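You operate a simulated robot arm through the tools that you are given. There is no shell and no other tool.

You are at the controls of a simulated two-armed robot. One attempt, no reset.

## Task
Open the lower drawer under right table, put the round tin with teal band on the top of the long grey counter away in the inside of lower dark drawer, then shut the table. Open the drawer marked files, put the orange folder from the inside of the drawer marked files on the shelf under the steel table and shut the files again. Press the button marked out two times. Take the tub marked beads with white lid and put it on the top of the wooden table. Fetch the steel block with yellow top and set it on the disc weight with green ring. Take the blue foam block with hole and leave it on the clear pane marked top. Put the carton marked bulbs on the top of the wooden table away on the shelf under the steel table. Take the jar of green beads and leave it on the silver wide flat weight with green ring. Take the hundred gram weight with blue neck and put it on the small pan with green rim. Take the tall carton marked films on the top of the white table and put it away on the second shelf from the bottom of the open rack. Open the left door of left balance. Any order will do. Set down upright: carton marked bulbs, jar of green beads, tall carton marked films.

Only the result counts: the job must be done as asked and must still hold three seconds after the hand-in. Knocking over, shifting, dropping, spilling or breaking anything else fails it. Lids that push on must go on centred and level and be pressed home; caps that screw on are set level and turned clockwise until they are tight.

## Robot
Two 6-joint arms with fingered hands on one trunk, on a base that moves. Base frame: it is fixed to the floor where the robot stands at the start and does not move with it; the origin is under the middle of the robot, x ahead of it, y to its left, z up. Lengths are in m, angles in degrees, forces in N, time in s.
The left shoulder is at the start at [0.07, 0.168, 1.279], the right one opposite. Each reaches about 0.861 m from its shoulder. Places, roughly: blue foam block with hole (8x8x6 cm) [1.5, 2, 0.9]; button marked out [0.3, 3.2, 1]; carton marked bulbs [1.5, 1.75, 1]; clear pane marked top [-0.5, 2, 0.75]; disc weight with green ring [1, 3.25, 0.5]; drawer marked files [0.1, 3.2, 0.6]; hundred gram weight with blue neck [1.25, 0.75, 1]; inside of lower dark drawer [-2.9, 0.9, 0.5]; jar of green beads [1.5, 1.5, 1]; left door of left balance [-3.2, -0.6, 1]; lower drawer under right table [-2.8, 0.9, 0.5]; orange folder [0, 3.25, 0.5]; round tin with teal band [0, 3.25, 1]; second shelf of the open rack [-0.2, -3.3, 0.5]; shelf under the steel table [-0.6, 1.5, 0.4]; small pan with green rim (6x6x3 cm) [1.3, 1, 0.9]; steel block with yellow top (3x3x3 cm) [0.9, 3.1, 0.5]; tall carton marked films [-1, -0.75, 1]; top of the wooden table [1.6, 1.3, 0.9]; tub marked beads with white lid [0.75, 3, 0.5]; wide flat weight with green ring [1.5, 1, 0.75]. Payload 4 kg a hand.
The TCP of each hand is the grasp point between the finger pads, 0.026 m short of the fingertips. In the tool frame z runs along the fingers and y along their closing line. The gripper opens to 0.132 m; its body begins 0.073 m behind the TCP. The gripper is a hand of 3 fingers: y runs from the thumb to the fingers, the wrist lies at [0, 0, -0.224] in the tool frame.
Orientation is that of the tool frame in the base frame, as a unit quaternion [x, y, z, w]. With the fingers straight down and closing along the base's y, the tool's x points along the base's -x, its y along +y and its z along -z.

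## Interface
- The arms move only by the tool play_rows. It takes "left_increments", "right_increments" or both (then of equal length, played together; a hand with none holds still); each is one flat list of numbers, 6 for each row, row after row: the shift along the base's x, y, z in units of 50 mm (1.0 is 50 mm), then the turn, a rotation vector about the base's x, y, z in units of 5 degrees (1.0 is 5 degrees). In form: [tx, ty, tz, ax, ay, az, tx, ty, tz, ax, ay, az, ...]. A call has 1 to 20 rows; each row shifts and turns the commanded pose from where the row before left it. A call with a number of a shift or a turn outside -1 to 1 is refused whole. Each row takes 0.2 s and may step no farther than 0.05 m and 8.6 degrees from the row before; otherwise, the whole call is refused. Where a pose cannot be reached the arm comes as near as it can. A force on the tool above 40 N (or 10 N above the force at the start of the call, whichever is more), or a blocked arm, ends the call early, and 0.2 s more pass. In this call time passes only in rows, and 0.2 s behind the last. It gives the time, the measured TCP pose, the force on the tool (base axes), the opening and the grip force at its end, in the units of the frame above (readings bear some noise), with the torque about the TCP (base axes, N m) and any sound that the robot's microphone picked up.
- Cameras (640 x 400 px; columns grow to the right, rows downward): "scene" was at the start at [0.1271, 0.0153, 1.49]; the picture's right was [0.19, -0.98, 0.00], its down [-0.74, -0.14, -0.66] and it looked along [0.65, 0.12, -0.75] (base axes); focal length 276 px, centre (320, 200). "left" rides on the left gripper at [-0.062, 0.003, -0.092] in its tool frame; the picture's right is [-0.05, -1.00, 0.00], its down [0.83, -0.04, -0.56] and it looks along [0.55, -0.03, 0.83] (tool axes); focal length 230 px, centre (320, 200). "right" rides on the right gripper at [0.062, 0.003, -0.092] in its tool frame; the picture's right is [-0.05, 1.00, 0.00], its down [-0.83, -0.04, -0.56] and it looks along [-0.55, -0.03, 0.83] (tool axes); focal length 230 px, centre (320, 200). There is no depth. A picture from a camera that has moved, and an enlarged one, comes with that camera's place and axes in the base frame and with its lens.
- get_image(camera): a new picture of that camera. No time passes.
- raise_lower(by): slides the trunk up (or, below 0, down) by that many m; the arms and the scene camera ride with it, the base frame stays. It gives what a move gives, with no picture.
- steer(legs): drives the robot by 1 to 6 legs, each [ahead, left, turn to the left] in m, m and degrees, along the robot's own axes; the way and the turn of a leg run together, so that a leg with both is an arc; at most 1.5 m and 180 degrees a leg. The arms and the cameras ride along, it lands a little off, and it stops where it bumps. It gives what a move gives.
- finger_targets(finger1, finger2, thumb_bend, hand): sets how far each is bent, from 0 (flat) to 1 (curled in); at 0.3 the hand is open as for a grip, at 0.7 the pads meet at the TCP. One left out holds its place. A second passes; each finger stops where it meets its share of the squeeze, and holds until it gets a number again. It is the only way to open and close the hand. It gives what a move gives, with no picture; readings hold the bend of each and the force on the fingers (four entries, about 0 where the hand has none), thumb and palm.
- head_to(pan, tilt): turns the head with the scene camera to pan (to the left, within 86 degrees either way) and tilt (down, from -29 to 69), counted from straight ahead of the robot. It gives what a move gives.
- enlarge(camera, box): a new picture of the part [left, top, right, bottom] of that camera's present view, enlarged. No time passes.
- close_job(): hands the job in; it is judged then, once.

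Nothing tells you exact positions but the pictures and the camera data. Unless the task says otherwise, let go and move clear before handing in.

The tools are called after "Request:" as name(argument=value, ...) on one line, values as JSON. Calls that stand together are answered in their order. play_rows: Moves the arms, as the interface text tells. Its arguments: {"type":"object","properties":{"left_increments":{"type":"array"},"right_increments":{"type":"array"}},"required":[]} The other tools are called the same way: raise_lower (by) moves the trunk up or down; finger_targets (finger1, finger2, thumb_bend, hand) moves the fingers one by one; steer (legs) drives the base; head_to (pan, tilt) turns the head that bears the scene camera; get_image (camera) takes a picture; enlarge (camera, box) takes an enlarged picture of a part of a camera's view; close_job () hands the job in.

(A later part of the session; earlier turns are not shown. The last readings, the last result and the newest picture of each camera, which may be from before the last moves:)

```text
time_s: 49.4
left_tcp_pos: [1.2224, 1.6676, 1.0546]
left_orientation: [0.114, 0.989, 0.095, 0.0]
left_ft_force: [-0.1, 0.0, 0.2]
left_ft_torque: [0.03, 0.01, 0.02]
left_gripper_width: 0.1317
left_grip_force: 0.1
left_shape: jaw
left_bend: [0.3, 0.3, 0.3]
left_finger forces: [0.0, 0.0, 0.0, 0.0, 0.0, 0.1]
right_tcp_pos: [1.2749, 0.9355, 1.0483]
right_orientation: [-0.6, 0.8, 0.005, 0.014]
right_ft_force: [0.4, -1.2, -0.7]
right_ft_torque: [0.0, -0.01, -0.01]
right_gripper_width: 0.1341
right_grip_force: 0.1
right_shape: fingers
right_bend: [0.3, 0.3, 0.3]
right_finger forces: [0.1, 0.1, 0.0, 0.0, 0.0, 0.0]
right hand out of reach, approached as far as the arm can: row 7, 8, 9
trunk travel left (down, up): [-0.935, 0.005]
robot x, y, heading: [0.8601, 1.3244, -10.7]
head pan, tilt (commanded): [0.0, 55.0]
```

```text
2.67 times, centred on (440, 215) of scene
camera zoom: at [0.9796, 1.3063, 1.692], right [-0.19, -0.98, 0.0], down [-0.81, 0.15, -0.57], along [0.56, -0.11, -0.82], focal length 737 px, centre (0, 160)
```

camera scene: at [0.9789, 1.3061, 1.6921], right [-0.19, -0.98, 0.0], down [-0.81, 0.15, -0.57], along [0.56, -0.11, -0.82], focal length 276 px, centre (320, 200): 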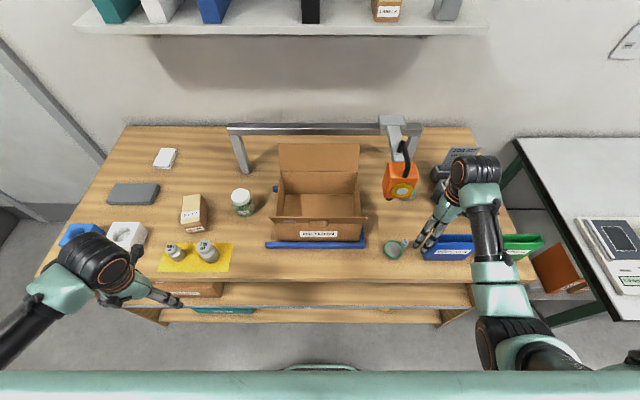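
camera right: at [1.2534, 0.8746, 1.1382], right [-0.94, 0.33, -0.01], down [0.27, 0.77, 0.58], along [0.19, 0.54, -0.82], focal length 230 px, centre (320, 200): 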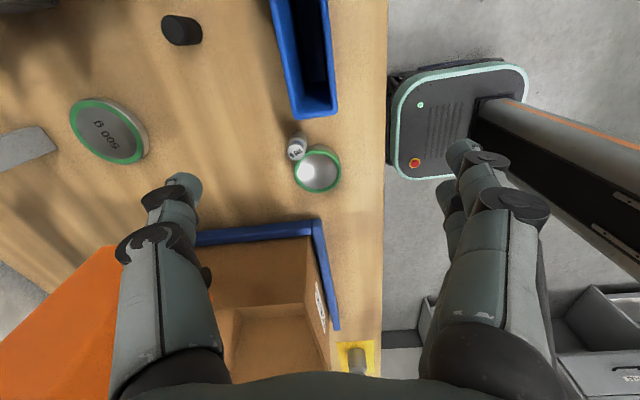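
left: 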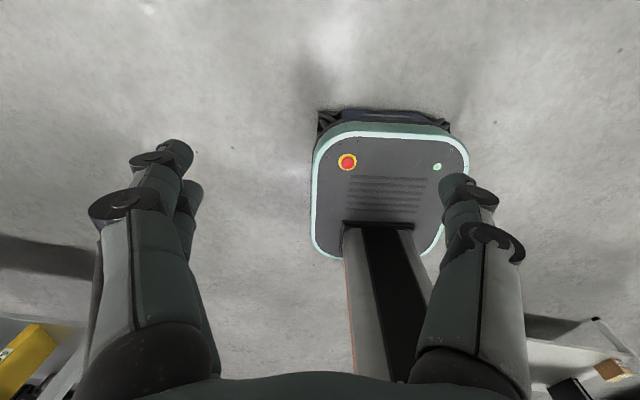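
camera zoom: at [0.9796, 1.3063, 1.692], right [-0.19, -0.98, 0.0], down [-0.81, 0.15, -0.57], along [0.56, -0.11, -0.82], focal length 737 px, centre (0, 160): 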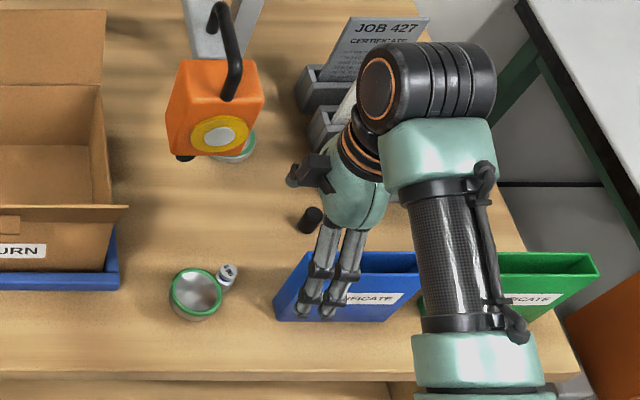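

The fingers' true contact line is about 18 mm below the TCP, and the table top is nearer z = 0.847, so the weight's top is near 0.892. I'll move above the weight, lower a bit, and turn another 30° so the closing line is tangent to the pan.

Request:
play_rows(right_increments=[0.13, 0.1, -0.2, 0, 0, 1, 0.13, 0.1, -0.2, 0, 0, 1, 0.13, 0.1, -0.2, 0, 0, 1, 0.13, 0.1, -0.2, 0, 0, 1, 0.13, 0.1, -0.2, 0, 0, 1, 0.13, 0.1, -0.2, 0, 0, 1])

Request:
get_image(camera="right")

```text
time_s: 50.8
left_tcp_pos: [1.2227, 1.6666, 1.055]
left_orientation: [0.113, 0.989, 0.094, 0.0]
left_ft_force: [0.0, 0.0, -1.0]
left_ft_torque: [-0.02, -0.02, 0.03]
left_gripper_width: 0.132
left_grip_force: 0.0
left_shape: jaw
left_bend: [0.3, 0.3, 0.3]
left_finger forces: [0.1, 0.1, 0.0, 0.0, 0.0, 0.0]
right_tcp_pos: [1.2765, 0.9363, 1.0491]
right_orientation: [-0.6, 0.8, 0.005, 0.013]
right_ft_force: [-0.3, -0.1, 0.1]
right_ft_torque: [0.0, -0.02, 0.04]
right_gripper_width: 0.1341
right_grip_force: 0.1
right_shape: fingers
right_bend: [0.3, 0.3, 0.3]
right_finger forces: [0.1, 0.1, 0.0, 0.1, 0.1, 0.0]
right hand out of reach, approached as far as the arm can: row 1, 2, 3, 4, 5, 6
trunk travel left (down, up): [-0.935, 0.005]
robot x, y, heading: [0.8568, 1.327, -10.5]
head pan, tilt (commanded): [0.0, 55.0]
```

```text
taken
camera right: at [1.253, 0.8746, 1.1384], right [-0.94, 0.33, -0.01], down [0.27, 0.77, 0.58], along [0.19, 0.54, -0.82], focal length 230 px, centre (320, 200)
```

right: 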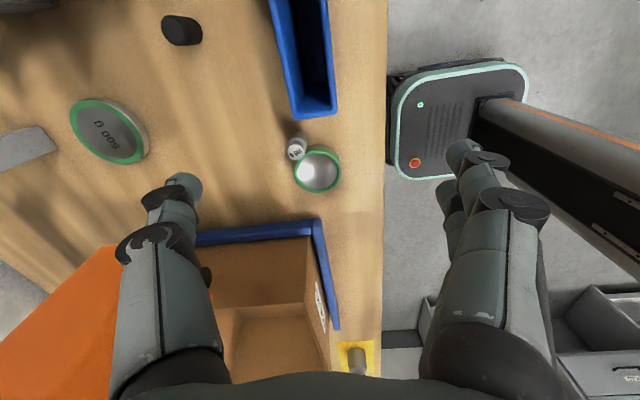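

The wrist has hit its turning limit and didn't follow. I'll take back that last 30° in commands and see where the hand goes.

Request:
play_rows(right_increments=[0, 0, 0, 0, 0, -1, 0, 0, 0, 0, 0, -1])

```text
time_s: 51.4
left_tcp_pos: [1.2222, 1.6661, 1.0538]
left_orientation: [0.114, 0.989, 0.095, 0.0]
left_ft_force: [0.7, 0.4, 0.2]
left_ft_torque: [0.02, 0.0, 0.0]
left_gripper_width: 0.1319
left_grip_force: 0.0
left_shape: jaw
left_bend: [0.3, 0.3, 0.3]
left_finger forces: [0.0, 0.0, 0.1, 0.0, 0.0, 0.0]
right_tcp_pos: [1.2752, 0.9361, 1.0498]
right_orientation: [-0.528, 0.849, 0.005, 0.014]
right_ft_force: [-0.1, 0.3, 0.0]
right_ft_torque: [-0.02, 0.01, 0.02]
right_gripper_width: 0.1337
right_grip_force: 0.0
right_shape: fingers
right_bend: [0.3, 0.3, 0.3]
right_finger forces: [0.1, 0.0, 0.1, 0.0, 0.0, 0.0]
trunk travel left (down, up): [-0.935, 0.005]
robot x, y, heading: [0.861, 1.3319, -10.6]
head pan, tilt (commanded): [0.0, 55.0]
```

Good, unreachable rows don't accumulate. I'll accept this turn (about 159°) and pinch the weight by its knob, which stands above the pan's rim. Moving above it for a close check.

Request:
play_rows(right_increments=[0.26, 0.2, -0.6, 0, 0, 0.5, 0.26, 0.2, -0.6, 0, 0, 0.5, 0.26, 0.2, -0.6, 0, 0, 0])

Request:
get_image(camera="right")

Request:
enlarge(camera="right", box=[260, 110, 380, 210])

```text
time_s: 52.2
left_tcp_pos: [1.2222, 1.6665, 1.0544]
left_orientation: [0.114, 0.989, 0.095, 0.001]
left_ft_force: [-0.2, 0.6, 0.4]
left_ft_torque: [0.01, 0.0, 0.03]
left_gripper_width: 0.1319
left_grip_force: 0.1
left_shape: jaw
left_bend: [0.3, 0.3, 0.3]
left_finger forces: [0.0, 0.0, 0.0, 0.0, 0.1, 0.0]
right_tcp_pos: [1.316, 0.965, 0.9588]
right_orientation: [-0.565, 0.825, 0.005, 0.014]
right_ft_force: [-0.5, 0.1, 0.2]
right_ft_torque: [-0.03, -0.01, 0.0]
right_gripper_width: 0.1341
right_grip_force: 0.1
right_shape: fingers
right_bend: [0.3, 0.3, 0.3]
right_finger forces: [0.0, 0.0, 0.1, 0.1, 0.0, 0.0]
trunk travel left (down, up): [-0.935, 0.005]
robot x, y, heading: [0.8578, 1.3281, -10.7]
head pan, tilt (commanded): [0.0, 55.0]
```

```text
taken
camera right: at [1.2876, 0.9077, 1.0489], right [-0.91, 0.41, -0.01], down [0.33, 0.75, 0.58], along [0.24, 0.53, -0.82], focal length 230 px, centre (320, 200)
```

right: 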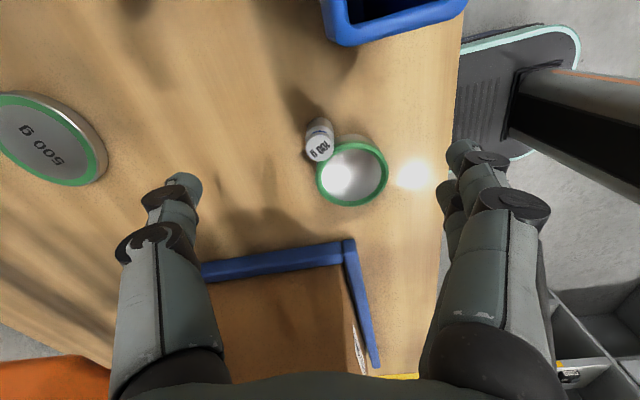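

```text
4.00 times, centred on (320, 160) of right
camera zoom: at [1.2876, 0.9077, 1.0489], right [-0.91, 0.41, -0.01], down [0.33, 0.75, 0.58], along [0.24, 0.53, -0.82], focal length 920 px, centre (320, 360)
```

zoom: 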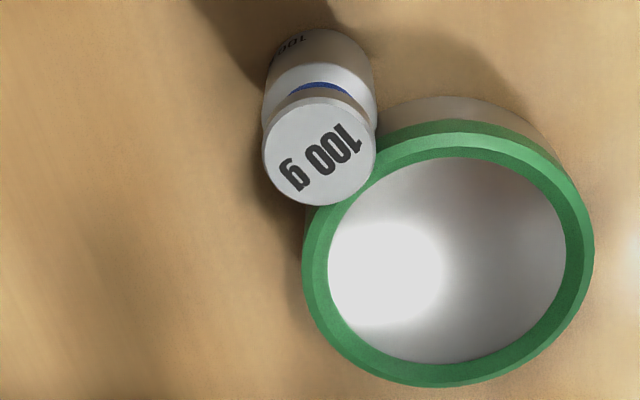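

Refined: weight at (1.3145, 0.9655) with top near 0.895; pan centre (1.3025, 1.005) with rim near 0.88. I'll descend to knob height with the fingers partly closed.

Request:
play_rows(right_increments=[-0.02, 0.04, -0.76, 0, 0, 0])

Request:
finger_targets(hand="right", finger1=0.57, finger2=0.57, thumb_bend=0.57)

Request:
get_image(camera="right")

Request:
enlarge(camera="scene", box=[370, 210, 450, 270])

```text
time_s: 52.6
left_tcp_pos: [1.2223, 1.6669, 1.0546]
left_orientation: [0.114, 0.989, 0.095, 0.0]
left_ft_force: [-0.1, -0.3, -0.3]
left_ft_torque: [0.01, -0.04, 0.0]
left_gripper_width: 0.1319
left_grip_force: 0.1
left_shape: jaw
left_bend: [0.3, 0.3, 0.3]
left_finger forces: [0.0, 0.0, 0.0, 0.1, 0.0, 0.0]
right_tcp_pos: [1.3137, 0.9671, 0.9207]
right_orientation: [-0.564, 0.825, 0.005, 0.014]
right_ft_force: [0.7, -0.2, 0.1]
right_ft_torque: [-0.03, -0.01, 0.0]
right_gripper_width: 0.1343
right_grip_force: 0.0
right_shape: fingers
right_bend: [0.3, 0.3, 0.3]
right_finger forces: [0.0, 0.0, 0.0, 0.0, 0.1, 0.1]
trunk travel left (down, up): [-0.935, 0.005]
robot x, y, heading: [0.8612, 1.3323, -10.5]
head pan, tilt (commanded): [0.0, 55.0]
```

```text
time_s: 53.6
left_tcp_pos: [1.2208, 1.6677, 1.0554]
left_orientation: [0.113, 0.989, 0.095, 0.0]
left_ft_force: [0.4, 0.4, 0.5]
left_ft_torque: [0.01, -0.05, 0.01]
left_gripper_width: 0.1321
left_grip_force: 0.1
left_shape: jaw
left_bend: [0.3, 0.3, 0.3]
left_finger forces: [0.0, 0.1, 0.0, 0.0, 0.0, 0.0]
right_tcp_pos: [1.3137, 0.9672, 0.9206]
right_orientation: [-0.565, 0.825, 0.006, 0.013]
right_ft_force: [-0.2, 0.1, -0.8]
right_ft_torque: [0.02, -0.01, -0.03]
right_gripper_width: 0.0482
right_grip_force: 0.0
right_shape: fingers
right_bend: [0.56, 0.56, 0.56]
right_finger forces: [0.0, 0.0, 0.0, 0.0, 0.1, 0.1]
trunk travel left (down, up): [-0.935, 0.005]
robot x, y, heading: [0.8568, 1.3271, -10.5]
head pan, tilt (commanded): [0.0, 55.0]
```

```text
taken
camera right: at [1.2857, 0.9086, 1.0108], right [-0.91, 0.41, -0.01], down [0.33, 0.75, 0.58], along [0.24, 0.53, -0.82], focal length 230 px, centre (320, 200)
```

right: 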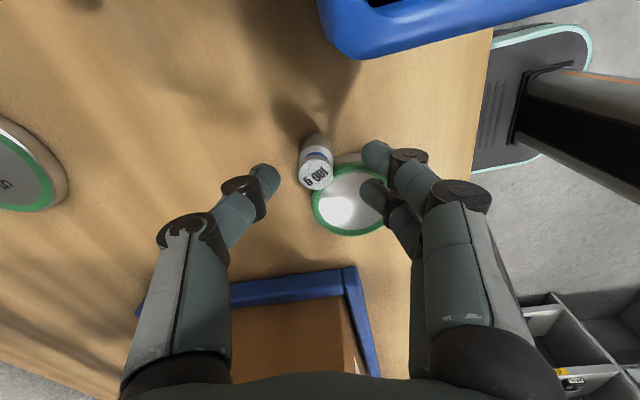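

```text
6.67 times, centred on (410, 240) of scene
camera zoom: at [0.9788, 1.3063, 1.6921], right [-0.19, -0.98, 0.0], down [-0.8, 0.15, -0.57], along [0.56, -0.11, -0.82], focal length 1843 px, centre (-280, -67)
```

zoom: 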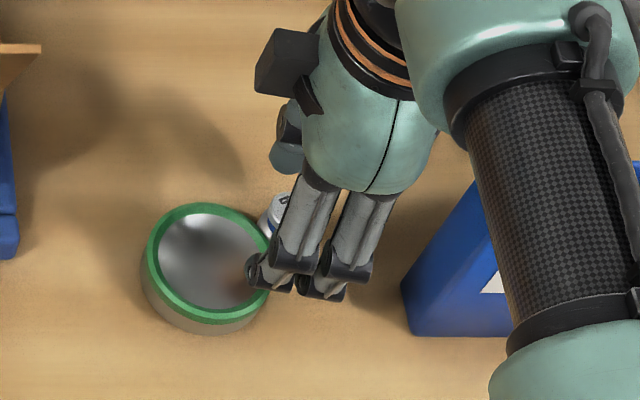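

Well centred. Down 11 mm to knob height, then close gently.

Request:
play_rows(right_increments=[0.04, -0.02, -0.22, 0, 0, 0])

Request:
finger_targets(hand="right", finger1=0.63, finger2=0.63, thumb_bend=0.63)

Request:
get_image(camera="right")

Request:
enlarge(camera="right", box=[260, 110, 420, 230])

```text
time_s: 54.0
left_tcp_pos: [1.2193, 1.6684, 1.0569]
left_orientation: [0.113, 0.989, 0.094, 0.002]
left_ft_force: [0.3, 0.8, -0.3]
left_ft_torque: [0.01, 0.02, 0.02]
left_gripper_width: 0.1319
left_grip_force: 0.0
left_shape: jaw
left_bend: [0.3, 0.3, 0.3]
left_finger forces: [0.1, 0.0, 0.0, 0.1, 0.0, 0.1]
right_tcp_pos: [1.3153, 0.9684, 0.9141]
right_orientation: [-0.565, 0.825, 0.002, 0.015]
right_ft_force: [-2.5, -1.2, 24.1]
right_ft_torque: [0.32, 0.8, 0.17]
right_gripper_width: 0.0486
right_grip_force: 12.2
right_shape: fingers
right_bend: [0.56, 0.61, 0.56]
right_finger forces: [0.0, 24.3, 0.0, 0.0, 0.0, 0.0]
trunk travel left (down, up): [-0.935, 0.005]
robot x, y, heading: [0.8597, 1.3277, -10.9]
head pan, tilt (commanded): [0.0, 55.0]
```

```text
time_s: 55.0
left_tcp_pos: [1.2197, 1.6689, 1.0552]
left_orientation: [0.114, 0.989, 0.095, 0.002]
left_ft_force: [-0.1, 0.2, -1.1]
left_ft_torque: [-0.01, 0.02, 0.01]
left_gripper_width: 0.1321
left_grip_force: 0.0
left_shape: jaw
left_bend: [0.3, 0.3, 0.3]
left_finger forces: [0.1, 0.0, 0.0, 0.1, 0.0, 0.1]
right_tcp_pos: [1.3148, 0.9689, 0.9105]
right_orientation: [-0.565, 0.825, 0.003, 0.015]
right_ft_force: [-2.6, 1.6, 16.8]
right_ft_torque: [0.25, 0.24, 0.0]
right_gripper_width: 0.0261
right_grip_force: 9.0
right_shape: fingers
right_bend: [0.63, 0.7, 0.63]
right_finger forces: [0.0, 16.7, 0.0, 0.1, 0.0, 0.0]
trunk travel left (down, up): [-0.935, 0.005]
robot x, y, heading: [0.8576, 1.3258, -10.7]
head pan, tilt (commanded): [0.0, 55.0]
```

```text
taken
camera right: at [1.2863, 0.9102, 1.001], right [-0.91, 0.41, -0.01], down [0.33, 0.75, 0.58], along [0.24, 0.52, -0.82], focal length 230 px, centre (320, 200)
```

right: 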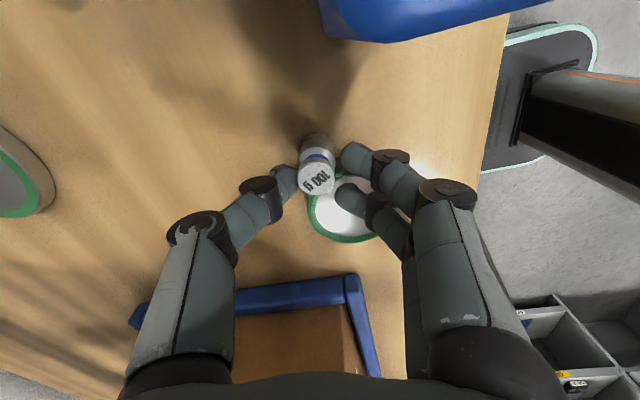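

```text
3.33 times, centred on (340, 170) of right
camera zoom: at [1.2863, 0.9102, 1.001], right [-0.91, 0.41, -0.01], down [0.33, 0.75, 0.58], along [0.24, 0.52, -0.82], focal length 767 px, centre (253, 300)
```

zoom: 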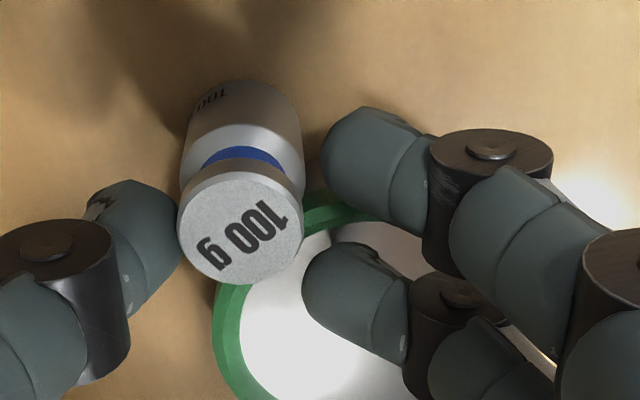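

Finger 2 is pressing on the pan's rim. I'll raise slightly, open finger 2 fully out of the way, and pinch with finger 1 and the thumb only.

Request:
play_rows(right_increments=[0, 0, 0.3, 0, 0, 0])

Request:
finger_targets(hand="right", finger1=0.55, finger2=0.3, thumb_bend=0.55)

Request:
play_rows(right_increments=[0.02, 0.05, 0, 0, 0, 1])

Request:
enlarge(camera="right", box=[220, 100, 420, 240])

```text
time_s: 55.4
left_tcp_pos: [1.2234, 1.6665, 1.0548]
left_orientation: [0.113, 0.989, 0.096, 0.0]
left_ft_force: [-0.1, -0.3, -0.6]
left_ft_torque: [0.04, -0.01, 0.01]
left_gripper_width: 0.1318
left_grip_force: 0.1
left_shape: jaw
left_bend: [0.3, 0.3, 0.3]
left_finger forces: [0.0, 0.0, 0.1, 0.0, 0.0, 0.0]
right_tcp_pos: [1.3153, 0.9665, 0.9235]
right_orientation: [-0.566, 0.825, 0.005, 0.013]
right_ft_force: [0.0, -0.2, 0.2]
right_ft_torque: [-0.02, -0.02, -0.02]
right_gripper_width: 0.026
right_grip_force: 0.2
right_shape: fingers
right_bend: [0.63, 0.63, 0.63]
right_finger forces: [0.0, 0.0, 0.0, 0.0, 0.0, 0.1]
trunk travel left (down, up): [-0.935, 0.005]
robot x, y, heading: [0.8601, 1.327, -10.7]
head pan, tilt (commanded): [0.0, 55.0]
```

```text
time_s: 56.4
left_tcp_pos: [1.2208, 1.6666, 1.0543]
left_orientation: [0.114, 0.989, 0.096, 0.001]
left_ft_force: [-0.3, 0.8, -0.5]
left_ft_torque: [-0.02, -0.02, 0.04]
left_gripper_width: 0.1319
left_grip_force: 0.1
left_shape: jaw
left_bend: [0.3, 0.3, 0.3]
left_finger forces: [0.1, 0.0, 0.0, 0.0, 0.0, 0.0]
right_tcp_pos: [1.3156, 0.9664, 0.9245]
right_orientation: [-0.564, 0.825, 0.006, 0.014]
right_ft_force: [0.1, -0.8, 0.2]
right_ft_torque: [-0.01, 0.01, -0.04]
right_gripper_width: 0.0504
right_grip_force: 0.1
right_shape: fingers
right_bend: [0.55, 0.3, 0.55]
right_finger forces: [0.0, 0.1, 0.0, 0.0, 0.1, 0.0]
trunk travel left (down, up): [-0.935, 0.005]
robot x, y, heading: [0.8576, 1.3315, -10.6]
head pan, tilt (commanded): [0.0, 55.0]
```

```text
time_s: 56.8
left_tcp_pos: [1.2218, 1.667, 1.0541]
left_orientation: [0.114, 0.989, 0.094, 0.001]
left_ft_force: [-0.1, -0.5, 0.1]
left_ft_torque: [-0.05, 0.01, 0.01]
left_gripper_width: 0.1319
left_grip_force: 0.0
left_shape: jaw
left_bend: [0.3, 0.3, 0.3]
left_finger forces: [0.1, 0.0, 0.0, 0.1, 0.0, 0.0]
right_tcp_pos: [1.3157, 0.9758, 0.9261]
right_orientation: [-0.576, 0.817, 0.003, 0.013]
right_ft_force: [-0.3, -1.0, -1.2]
right_ft_torque: [0.02, -0.01, -0.01]
right_gripper_width: 0.0506
right_grip_force: 0.0
right_shape: fingers
right_bend: [0.55, 0.3, 0.55]
right_finger forces: [0.1, 0.1, 0.1, 0.1, 0.1, 0.0]
right hand out of reach, approached as far as the arm can: row 1
trunk travel left (down, up): [-0.935, 0.005]
robot x, y, heading: [0.8581, 1.3293, -10.4]
head pan, tilt (commanded): [0.0, 55.0]
```

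```text
2.86 times, centred on (320, 170) of right
camera zoom: at [1.2884, 0.9164, 1.017], right [-0.92, 0.38, -0.01], down [0.31, 0.76, 0.58], along [0.23, 0.53, -0.82], focal length 657 px, centre (320, 286)
```

zoom: 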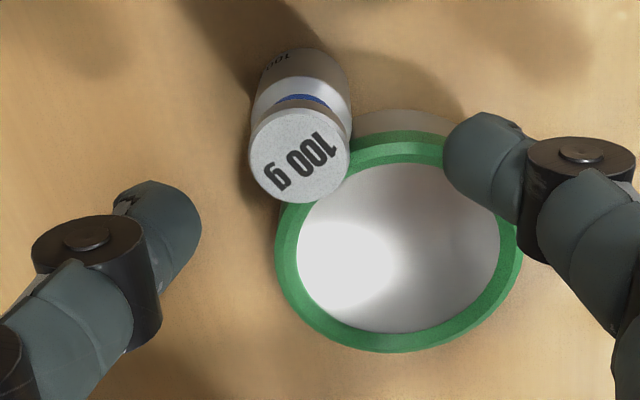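

Finger 1 and the thumb now line up with the weight. Adjusting a few millimetres and descending to just above body height.

Request:
play_rows(right_increments=[0.02, -0.07, -0.3, 0, 0, 0, 0, 0, -0.26, 0, 0, 0])

Request:
enlarge(camera="right", box=[220, 100, 420, 240])

```text
time_s: 57.4
left_tcp_pos: [1.2219, 1.6677, 1.0544]
left_orientation: [0.114, 0.989, 0.095, 0.0]
left_ft_force: [-0.3, -0.3, 0.0]
left_ft_torque: [0.0, -0.01, 0.0]
left_gripper_width: 0.132
left_grip_force: 0.1
left_shape: jaw
left_bend: [0.3, 0.3, 0.3]
left_finger forces: [0.0, 0.0, 0.1, 0.0, 0.0, 0.0]
right_tcp_pos: [1.3158, 0.9721, 0.8981]
right_orientation: [-0.573, 0.82, 0.003, 0.01]
right_ft_force: [0.6, -0.9, 0.5]
right_ft_torque: [-0.01, 0.01, -0.01]
right_gripper_width: 0.0505
right_grip_force: 0.1
right_shape: fingers
right_bend: [0.55, 0.3, 0.55]
right_finger forces: [0.0, 0.0, 0.1, 0.1, 0.0, 0.1]
trunk travel left (down, up): [-0.935, 0.005]
robot x, y, heading: [0.8607, 1.3307, -10.9]
head pan, tilt (commanded): [0.0, 55.0]
```

```text
2.86 times, centred on (320, 170) of right
camera zoom: at [1.2889, 0.9144, 0.9886], right [-0.92, 0.39, -0.01], down [0.32, 0.76, 0.57], along [0.23, 0.52, -0.82], focal length 657 px, centre (320, 286)
```

zoom: 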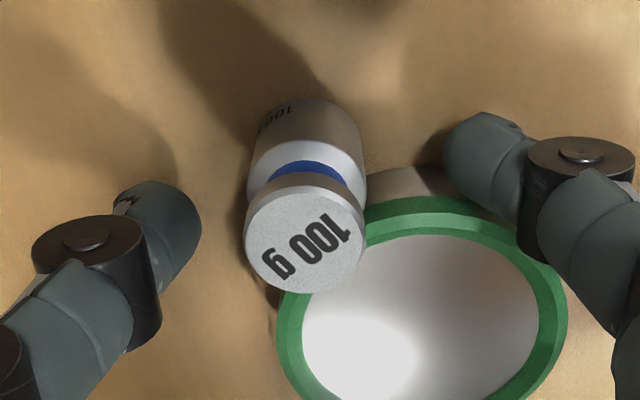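

The pinch line is good; I'll centre 3 mm and close finger 1 and the thumb.

Request:
play_rows(right_increments=[0.056, -0.02, -0.05, 0, 0, 0])

Request:
finger_targets(hand="right", finger1=0.62, thumb_bend=0.62)

Request:
enlarge(camera="right", box=[220, 100, 420, 240])

```text
time_s: 57.8
left_tcp_pos: [1.2214, 1.6682, 1.0555]
left_orientation: [0.113, 0.989, 0.094, 0.0]
left_ft_force: [0.2, 1.0, -0.2]
left_ft_torque: [0.0, -0.02, -0.04]
left_gripper_width: 0.1319
left_grip_force: 0.1
left_shape: jaw
left_bend: [0.3, 0.3, 0.3]
left_finger forces: [0.0, 0.1, 0.0, 0.0, 0.0, 0.0]
right_tcp_pos: [1.3196, 0.9718, 0.8964]
right_orientation: [-0.572, 0.82, 0.003, 0.011]
right_ft_force: [0.0, 0.6, -0.4]
right_ft_torque: [0.03, -0.01, 0.0]
right_gripper_width: 0.0504
right_grip_force: 0.0
right_shape: fingers
right_bend: [0.55, 0.3, 0.55]
right_finger forces: [0.1, 0.0, 0.0, 0.0, 0.1, 0.0]
trunk travel left (down, up): [-0.935, 0.005]
robot x, y, heading: [0.8576, 1.327, -10.7]
head pan, tilt (commanded): [0.0, 55.0]
```

```text
time_s: 58.8
left_tcp_pos: [1.2218, 1.6672, 1.0544]
left_orientation: [0.114, 0.989, 0.095, 0.001]
left_ft_force: [-0.3, 0.0, 0.7]
left_ft_torque: [-0.02, -0.01, -0.03]
left_gripper_width: 0.1318
left_grip_force: 0.0
left_shape: jaw
left_bend: [0.3, 0.3, 0.3]
left_finger forces: [0.1, 0.0, 0.1, 0.1, 0.1, 0.0]
right_tcp_pos: [1.3177, 0.9711, 0.8968]
right_orientation: [-0.572, 0.82, 0.001, 0.011]
right_ft_force: [-0.5, 0.3, -0.5]
right_ft_torque: [-0.04, -0.01, 0.01]
right_gripper_width: 0.0293
right_grip_force: 0.0
right_shape: fingers
right_bend: [0.62, 0.3, 0.62]
right_finger forces: [0.0, 0.0, 0.1, 0.0, 0.1, 0.0]
trunk travel left (down, up): [-0.935, 0.005]
robot x, y, heading: [0.859, 1.3234, -10.8]
head pan, tilt (commanded): [0.0, 55.0]
```

```text
2.86 times, centred on (320, 170) of right
camera zoom: at [1.2917, 0.9134, 0.9867], right [-0.92, 0.39, -0.01], down [0.32, 0.76, 0.57], along [0.23, 0.52, -0.82], focal length 657 px, centre (320, 286)
```

zoom: 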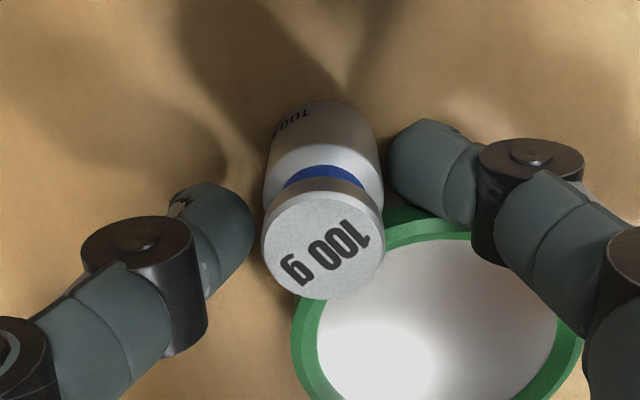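

Balanced on both sides; closing to grip.

Request:
finger_targets(hand="right", finger1=0.72, thumb_bend=0.72)

Request:
enlarge(camera="right", box=[220, 100, 420, 240])

```text
time_s: 59.8
left_tcp_pos: [1.2224, 1.6661, 1.0556]
left_orientation: [0.114, 0.989, 0.094, 0.0]
left_ft_force: [-0.6, 0.4, -0.4]
left_ft_torque: [0.01, 0.04, 0.02]
left_gripper_width: 0.1321
left_grip_force: 0.0
left_shape: jaw
left_bend: [0.3, 0.3, 0.3]
left_finger forces: [0.0, 0.0, 0.0, 0.1, 0.0, 0.0]
right_tcp_pos: [1.3188, 0.972, 0.8964]
right_orientation: [-0.572, 0.82, 0.003, 0.011]
right_ft_force: [-0.1, -0.3, -0.1]
right_ft_torque: [-0.02, 0.01, -0.01]
right_gripper_width: 0.0183
right_grip_force: 7.5
right_shape: fingers
right_bend: [0.67, 0.3, 0.69]
right_finger forces: [7.1, 0.0, 0.0, 0.0, 7.1, 0.0]
trunk travel left (down, up): [-0.935, 0.005]
robot x, y, heading: [0.8573, 1.3306, -10.7]
head pan, tilt (commanded): [0.0, 55.0]
```

```text
2.86 times, centred on (320, 170) of right
camera zoom: at [1.2918, 0.9132, 0.9865], right [-0.92, 0.39, -0.01], down [0.32, 0.76, 0.57], along [0.23, 0.52, -0.82], focal length 657 px, centre (320, 286)
```

zoom: 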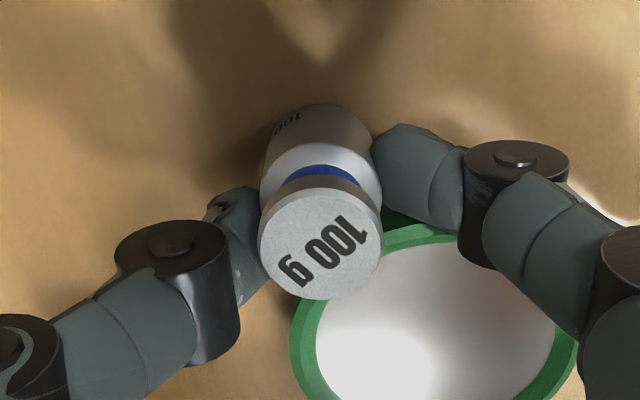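

Gripped evenly with the weight upright. Lifting straight up.

Request:
play_rows(right_increments=[0, 0, 0.3, 0, 0, 0, 0, 0, 0.5, 0, 0, 0])

Request:
get_image(camera="right")

Request:
enlarge(camera="right", box=[220, 100, 420, 240])

```text
time_s: 60.4
left_tcp_pos: [1.2217, 1.6666, 1.0555]
left_orientation: [0.114, 0.989, 0.094, 0.0]
left_ft_force: [0.1, -0.5, 0.6]
left_ft_torque: [0.03, -0.01, 0.01]
left_gripper_width: 0.1317
left_grip_force: 0.0
left_shape: jaw
left_bend: [0.3, 0.3, 0.3]
left_finger forces: [0.0, 0.1, 0.0, 0.0, 0.0, 0.0]
right_tcp_pos: [1.3177, 0.9708, 0.9359]
right_orientation: [-0.576, 0.817, 0.004, 0.012]
right_ft_force: [-0.7, 0.3, -0.8]
right_ft_torque: [0.03, 0.0, 0.03]
right_gripper_width: 0.018
right_grip_force: 6.6
right_shape: fingers
right_bend: [0.67, 0.3, 0.69]
right_finger forces: [6.9, 0.1, 0.0, 0.0, 6.9, 0.0]
trunk travel left (down, up): [-0.935, 0.005]
robot x, y, heading: [0.8588, 1.3283, -10.8]
head pan, tilt (commanded): [0.0, 55.0]
```

```text
taken
camera right: at [1.2914, 0.9116, 1.0258], right [-0.92, 0.39, -0.01], down [0.31, 0.76, 0.58], along [0.23, 0.53, -0.82], focal length 230 px, centre (320, 200)
```

right: 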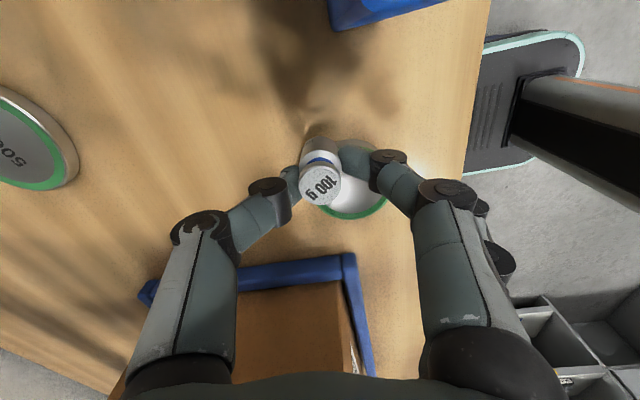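

```text
2.86 times, centred on (320, 170) of right
camera zoom: at [1.2914, 0.9116, 1.0258], right [-0.92, 0.39, -0.01], down [0.31, 0.76, 0.58], along [0.23, 0.53, -0.82], focal length 657 px, centre (320, 286)
```

zoom: 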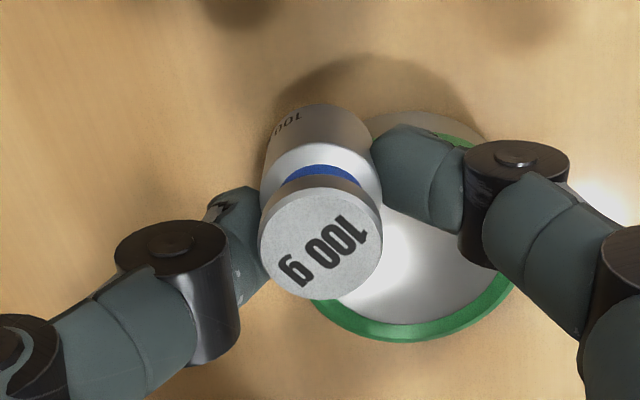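

Held firmly and upright. I'll check the pan's exact place from the head camera before setting down.

Request:
play_rows(right_increments=[0, 0, 0.5, 0, 0, 0])

Request:
enlarge(camera="right", box=[260, 90, 460, 230])

Request:
enlarge(camera="scene", box=[370, 210, 450, 270])

```text
time_s: 60.8
left_tcp_pos: [1.2216, 1.6666, 1.0549]
left_orientation: [0.114, 0.989, 0.095, 0.0]
left_ft_force: [-0.4, -0.5, -0.6]
left_ft_torque: [0.03, 0.0, 0.0]
left_gripper_width: 0.1318
left_grip_force: 0.0
left_shape: jaw
left_bend: [0.3, 0.3, 0.3]
left_finger forces: [0.0, 0.1, 0.0, 0.0, 0.0, 0.0]
right_tcp_pos: [1.3163, 0.9717, 0.961]
right_orientation: [-0.576, 0.817, 0.003, 0.013]
right_ft_force: [0.9, 0.4, -1.3]
right_ft_torque: [0.03, 0.03, -0.02]
right_gripper_width: 0.0184
right_grip_force: 7.0
right_shape: fingers
right_bend: [0.67, 0.3, 0.69]
right_finger forces: [7.0, 0.0, 0.0, 0.0, 6.9, 0.1]
trunk travel left (down, up): [-0.935, 0.005]
robot x, y, heading: [0.8633, 1.3289, -10.6]
head pan, tilt (commanded): [0.0, 55.0]
```

```text
2.86 times, centred on (360, 160) of right
camera zoom: at [1.2907, 0.9111, 1.051], right [-0.92, 0.38, -0.01], down [0.31, 0.76, 0.58], along [0.23, 0.53, -0.82], focal length 657 px, centre (206, 314)
```

zoom: 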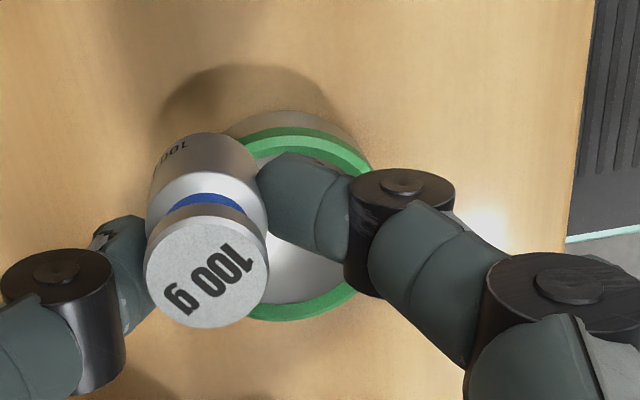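

```text
6.67 times, centred on (410, 240) of scene
camera zoom: at [0.9788, 1.3062, 1.692], right [-0.19, -0.98, 0.0], down [-0.8, 0.15, -0.57], along [0.56, -0.11, -0.82], focal length 1843 px, centre (-280, -67)
```

zoom: 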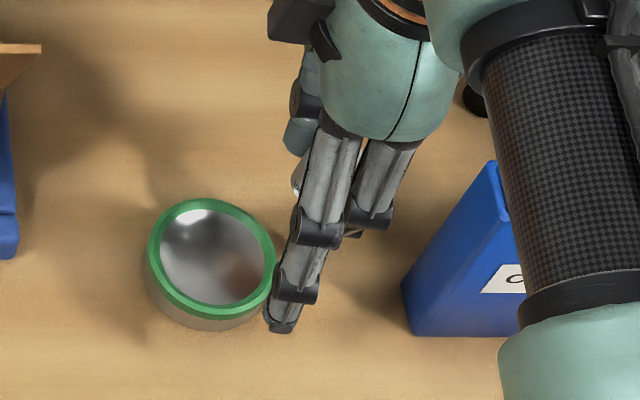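

The pan is at about (1.304, 1.002). Moving the weight over it, easing the turn by 5° to stay within the wrist's range.

Request:
play_rows(right_increments=[-0.09, 0.375, 0, 0, 0, -0.5, -0.09, 0.375, 0, 0, 0, -0.5])

Request:
enlarge(camera="right", box=[220, 90, 420, 230])

Request:
enlarge(camera="scene", box=[370, 210, 450, 270])

```text
time_s: 61.4
left_tcp_pos: [1.2227, 1.6675, 1.0541]
left_orientation: [0.114, 0.989, 0.095, 0.001]
left_ft_force: [0.2, -0.3, 0.3]
left_ft_torque: [0.0, 0.0, -0.05]
left_gripper_width: 0.1324
left_grip_force: 0.0
left_shape: jaw
left_bend: [0.3, 0.3, 0.3]
left_finger forces: [0.0, 0.0, 0.0, 0.0, 0.0, 0.0]
right_tcp_pos: [1.3095, 1.0105, 0.963]
right_orientation: [-0.54, 0.842, 0.003, 0.013]
right_ft_force: [-0.3, 0.2, -1.3]
right_ft_torque: [0.0, -0.01, 0.0]
right_gripper_width: 0.0182
right_grip_force: 7.2
right_shape: fingers
right_bend: [0.67, 0.3, 0.69]
right_finger forces: [7.0, 0.1, 0.0, 0.1, 6.9, 0.0]
trunk travel left (down, up): [-0.935, 0.005]
robot x, y, heading: [0.8599, 1.3268, -10.7]
head pan, tilt (commanded): [0.0, 55.0]
```

```text
2.86 times, centred on (320, 160) of right
camera zoom: at [1.2777, 0.9537, 1.0523], right [-0.89, 0.46, -0.01], down [0.38, 0.73, 0.58], along [0.27, 0.51, -0.82], focal length 657 px, centre (320, 314)
```

zoom: 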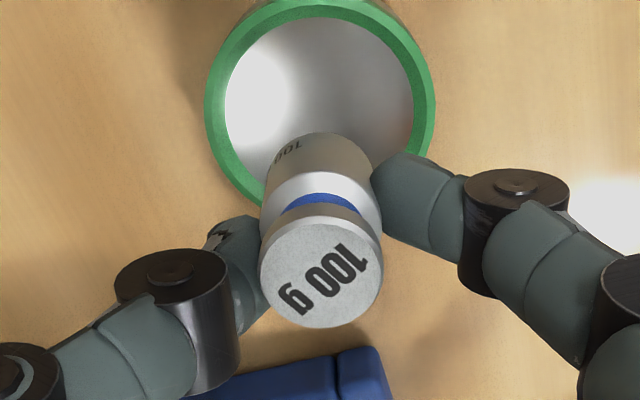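

```text
6.67 times, centred on (410, 240) of scene
camera zoom: at [0.9785, 1.3078, 1.6921], right [-0.19, -0.98, 0.0], down [-0.8, 0.15, -0.57], along [0.56, -0.11, -0.82], focal length 1843 px, centre (-280, -67)
```

zoom: 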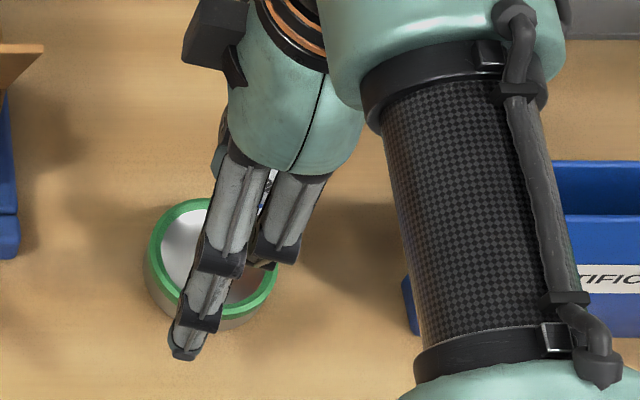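

Weight and pan are aligned within about 2 mm. Descending to just above the floor of the pan.

Request:
play_rows(right_increments=[-0.02, -0.03, -0.4, 0, 0, 0, 0, 0, -0.34, 0, 0, 0])

Request:
enlarge(camera="right", box=[220, 90, 420, 230])

```text
time_s: 62.0
left_tcp_pos: [1.2224, 1.6672, 1.0547]
left_orientation: [0.113, 0.989, 0.095, 0.0]
left_ft_force: [-0.1, 0.2, 0.5]
left_ft_torque: [0.03, 0.03, -0.01]
left_gripper_width: 0.1318
left_grip_force: 0.0
left_shape: jaw
left_bend: [0.3, 0.3, 0.3]
left_finger forces: [0.1, 0.0, 0.0, 0.0, 0.0, 0.0]
right_tcp_pos: [1.3081, 1.0076, 0.9246]
right_orientation: [-0.541, 0.841, 0.003, 0.013]
right_ft_force: [0.2, 0.5, -1.6]
right_ft_torque: [-0.02, -0.01, 0.01]
right_gripper_width: 0.0183
right_grip_force: 6.8
right_shape: fingers
right_bend: [0.67, 0.3, 0.69]
right_finger forces: [7.0, 0.0, 0.0, 0.0, 6.8, 0.1]
trunk travel left (down, up): [-0.935, 0.005]
robot x, y, heading: [0.8598, 1.3244, -10.8]
head pan, tilt (commanded): [0.0, 55.0]
```

```text
2.86 times, centred on (320, 160) of right
camera zoom: at [1.277, 0.9508, 1.0141], right [-0.89, 0.46, -0.01], down [0.38, 0.73, 0.58], along [0.27, 0.51, -0.82], focal length 657 px, centre (320, 314)
```

zoom: 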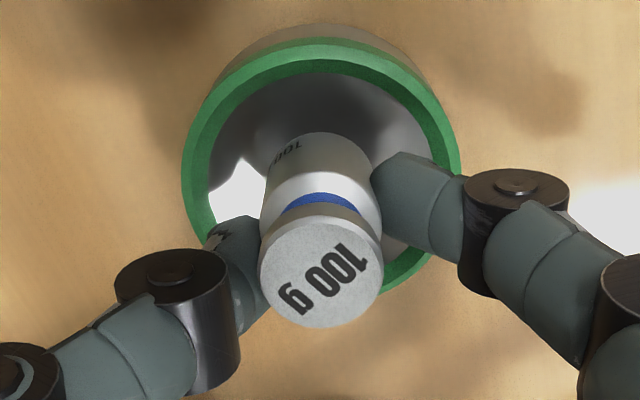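

Nicely inside the rim. Lowering in 3 mm steps until I feel the floor.

Request:
play_rows(right_increments=[0, 0, -0.08, 0, 0, 0])

Request:
play_rows(right_increments=[0, 0, -0.06, 0, 0, 0])

Request:
play_rows(right_increments=[0, 0, -0.04, 0, 0, 0])

```text
time_s: 62.4
left_tcp_pos: [1.2223, 1.666, 1.0551]
left_orientation: [0.114, 0.989, 0.095, 0.0]
left_ft_force: [-0.4, -0.7, -0.9]
left_ft_torque: [-0.02, 0.03, 0.01]
left_gripper_width: 0.132
left_grip_force: 0.1
left_shape: jaw
left_bend: [0.3, 0.3, 0.3]
left_finger forces: [0.1, 0.1, 0.0, 0.1, 0.1, 0.0]
right_tcp_pos: [1.3092, 1.0062, 0.9209]
right_orientation: [-0.54, 0.841, 0.002, 0.012]
right_ft_force: [0.0, 0.0, -2.3]
right_ft_torque: [0.02, -0.02, 0.02]
right_gripper_width: 0.0181
right_grip_force: 7.0
right_shape: fingers
right_bend: [0.67, 0.3, 0.69]
right_finger forces: [6.9, 0.0, 0.0, 0.0, 6.9, 0.1]
trunk travel left (down, up): [-0.935, 0.005]
robot x, y, heading: [0.8598, 1.3284, -10.9]
head pan, tilt (commanded): [0.0, 55.0]
```

```text
time_s: 62.8
left_tcp_pos: [1.222, 1.667, 1.0555]
left_orientation: [0.114, 0.989, 0.095, -0.001]
left_ft_force: [0.4, -0.2, -0.5]
left_ft_torque: [-0.02, 0.01, 0.0]
left_gripper_width: 0.1318
left_grip_force: 0.1
left_shape: jaw
left_bend: [0.3, 0.3, 0.3]
left_finger forces: [0.0, 0.0, 0.1, 0.1, 0.0, 0.0]
right_tcp_pos: [1.3079, 1.0078, 0.9181]
right_orientation: [-0.541, 0.841, 0.002, 0.014]
right_ft_force: [-0.4, -0.3, 1.7]
right_ft_torque: [0.01, 0.02, 0.0]
right_gripper_width: 0.018
right_grip_force: 7.2
right_shape: fingers
right_bend: [0.67, 0.3, 0.69]
right_finger forces: [7.5, 0.0, 0.0, 0.0, 7.5, 0.0]
trunk travel left (down, up): [-0.935, 0.005]
robot x, y, heading: [0.8619, 1.3315, -10.6]
head pan, tilt (commanded): [0.0, 55.0]
```

```text
time_s: 63.2
left_tcp_pos: [1.2217, 1.6671, 1.0548]
left_orientation: [0.114, 0.989, 0.095, 0.0]
left_ft_force: [-0.4, -0.3, 0.0]
left_ft_torque: [-0.03, -0.03, 0.01]
left_gripper_width: 0.1317
left_grip_force: 0.1
left_shape: jaw
left_bend: [0.3, 0.3, 0.3]
left_finger forces: [0.0, 0.1, 0.0, 0.0, 0.0, 0.0]
right_tcp_pos: [1.3094, 1.0083, 0.9166]
right_orientation: [-0.541, 0.841, 0.001, 0.014]
right_ft_force: [0.7, -0.2, 6.5]
right_ft_torque: [-0.01, 0.0, 0.0]
right_gripper_width: 0.0176
right_grip_force: 8.8
right_shape: fingers
right_bend: [0.68, 0.3, 0.69]
right_finger forces: [8.3, 0.0, 0.1, 0.1, 9.1, 0.0]
trunk travel left (down, up): [-0.935, 0.005]
robot x, y, heading: [0.8595, 1.3301, -10.7]
head pan, tilt (commanded): [0.0, 55.0]
```

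Contact with the pan's floor. Relieving a touch and opening finger 1 and the thumb.

Request:
play_rows(right_increments=[0, 0, 0.03, 0, 0, 0])

Request:
finger_targets(hand="right", finger1=0.6, thumb_bend=0.6)

Request:
enlarge(camera="right", box=[220, 90, 420, 230])

```text
time_s: 63.6
left_tcp_pos: [1.2213, 1.6663, 1.0539]
left_orientation: [0.114, 0.989, 0.095, 0.001]
left_ft_force: [0.5, 0.2, -2.0]
left_ft_torque: [0.0, 0.0, 0.02]
left_gripper_width: 0.1319
left_grip_force: 0.0
left_shape: jaw
left_bend: [0.3, 0.3, 0.3]
left_finger forces: [0.1, 0.1, 0.0, 0.0, 0.0, 0.0]
right_tcp_pos: [1.3086, 1.0072, 0.917]
right_orientation: [-0.54, 0.842, 0.003, 0.013]
right_ft_force: [0.9, 1.6, 4.2]
right_ft_torque: [-0.01, 0.0, -0.02]
right_gripper_width: 0.0179
right_grip_force: 8.3
right_shape: fingers
right_bend: [0.68, 0.3, 0.69]
right_finger forces: [8.2, 0.0, 0.0, 0.0, 9.1, 0.0]
trunk travel left (down, up): [-0.935, 0.005]
robot x, y, heading: [0.8601, 1.3267, -10.7]
head pan, tilt (commanded): [0.0, 55.0]
```

```text
time_s: 64.6
left_tcp_pos: [1.2227, 1.666, 1.0542]
left_orientation: [0.113, 0.989, 0.094, 0.001]
left_ft_force: [0.0, -0.4, -0.1]
left_ft_torque: [0.04, 0.0, 0.01]
left_gripper_width: 0.1321
left_grip_force: 0.0
left_shape: jaw
left_bend: [0.3, 0.3, 0.3]
left_finger forces: [0.0, 0.0, 0.1, 0.0, 0.0, 0.0]
right_tcp_pos: [1.3092, 1.0071, 0.9168]
right_orientation: [-0.54, 0.842, 0.003, 0.012]
right_ft_force: [0.2, 0.1, 0.6]
right_ft_torque: [0.01, 0.0, -0.03]
right_gripper_width: 0.0342
right_grip_force: 0.0
right_shape: fingers
right_bend: [0.6, 0.3, 0.6]
right_finger forces: [0.0, 0.0, 0.0, 0.0, 0.0, 0.0]
trunk travel left (down, up): [-0.935, 0.005]
robot x, y, heading: [0.8591, 1.3285, -10.8]
head pan, tilt (commanded): [0.0, 55.0]
```

```text
2.86 times, centred on (320, 160) of right
camera zoom: at [1.2779, 0.9501, 1.0071], right [-0.89, 0.46, -0.01], down [0.38, 0.73, 0.58], along [0.27, 0.51, -0.82], focal length 657 px, centre (320, 314)
```

zoom: 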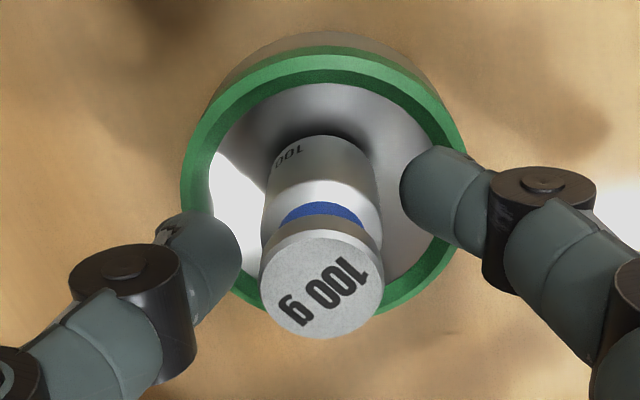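

The weight stands in the pan, upright and centred. Lifting the hand straight up and away.

Request:
play_rows(right_increments=[0, 0, 0.5, 0, 0, 0, 0, 0, 1, 0, 0, 0, 0, 0, 0.9, 0, 0, 0])

Request:
get_image(camera="right")

Request:
enlarge(camera="scene", box=[340, 180, 460, 270])

```text
time_s: 65.4
left_tcp_pos: [1.2212, 1.6674, 1.0557]
left_orientation: [0.114, 0.989, 0.095, 0.0]
left_ft_force: [0.0, -0.6, 0.5]
left_ft_torque: [0.01, -0.01, -0.02]
left_gripper_width: 0.1319
left_grip_force: 0.0
left_shape: jaw
left_bend: [0.3, 0.3, 0.3]
left_finger forces: [0.0, 0.1, 0.0, 0.0, 0.0, 0.0]
right_tcp_pos: [1.3092, 1.0065, 1.0359]
right_orientation: [-0.54, 0.842, 0.003, 0.013]
right_ft_force: [0.2, -0.3, 0.7]
right_ft_torque: [-0.03, 0.02, -0.04]
right_gripper_width: 0.0343
right_grip_force: 0.1
right_shape: fingers
right_bend: [0.6, 0.3, 0.6]
right_finger forces: [0.0, 0.0, 0.0, 0.1, 0.1, 0.0]
trunk travel left (down, up): [-0.935, 0.005]
robot x, y, heading: [0.8575, 1.3281, -10.8]
head pan, tilt (commanded): [0.0, 55.0]
```

```text
taken
camera right: at [1.278, 0.9501, 1.1258], right [-0.89, 0.46, -0.01], down [0.38, 0.73, 0.58], along [0.27, 0.51, -0.82], focal length 230 px, centre (320, 200)
```

right: 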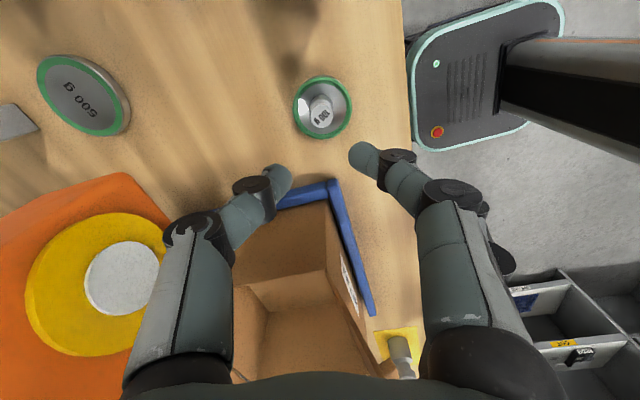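

```text
4.44 times, centred on (400, 225) of scene
camera zoom: at [0.9789, 1.3065, 1.692], right [-0.19, -0.98, 0.0], down [-0.81, 0.15, -0.57], along [0.56, -0.11, -0.82], focal length 1228 px, centre (-36, 89)
```

zoom: 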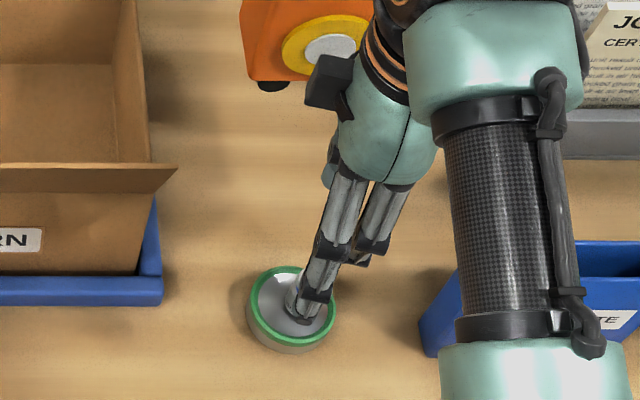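

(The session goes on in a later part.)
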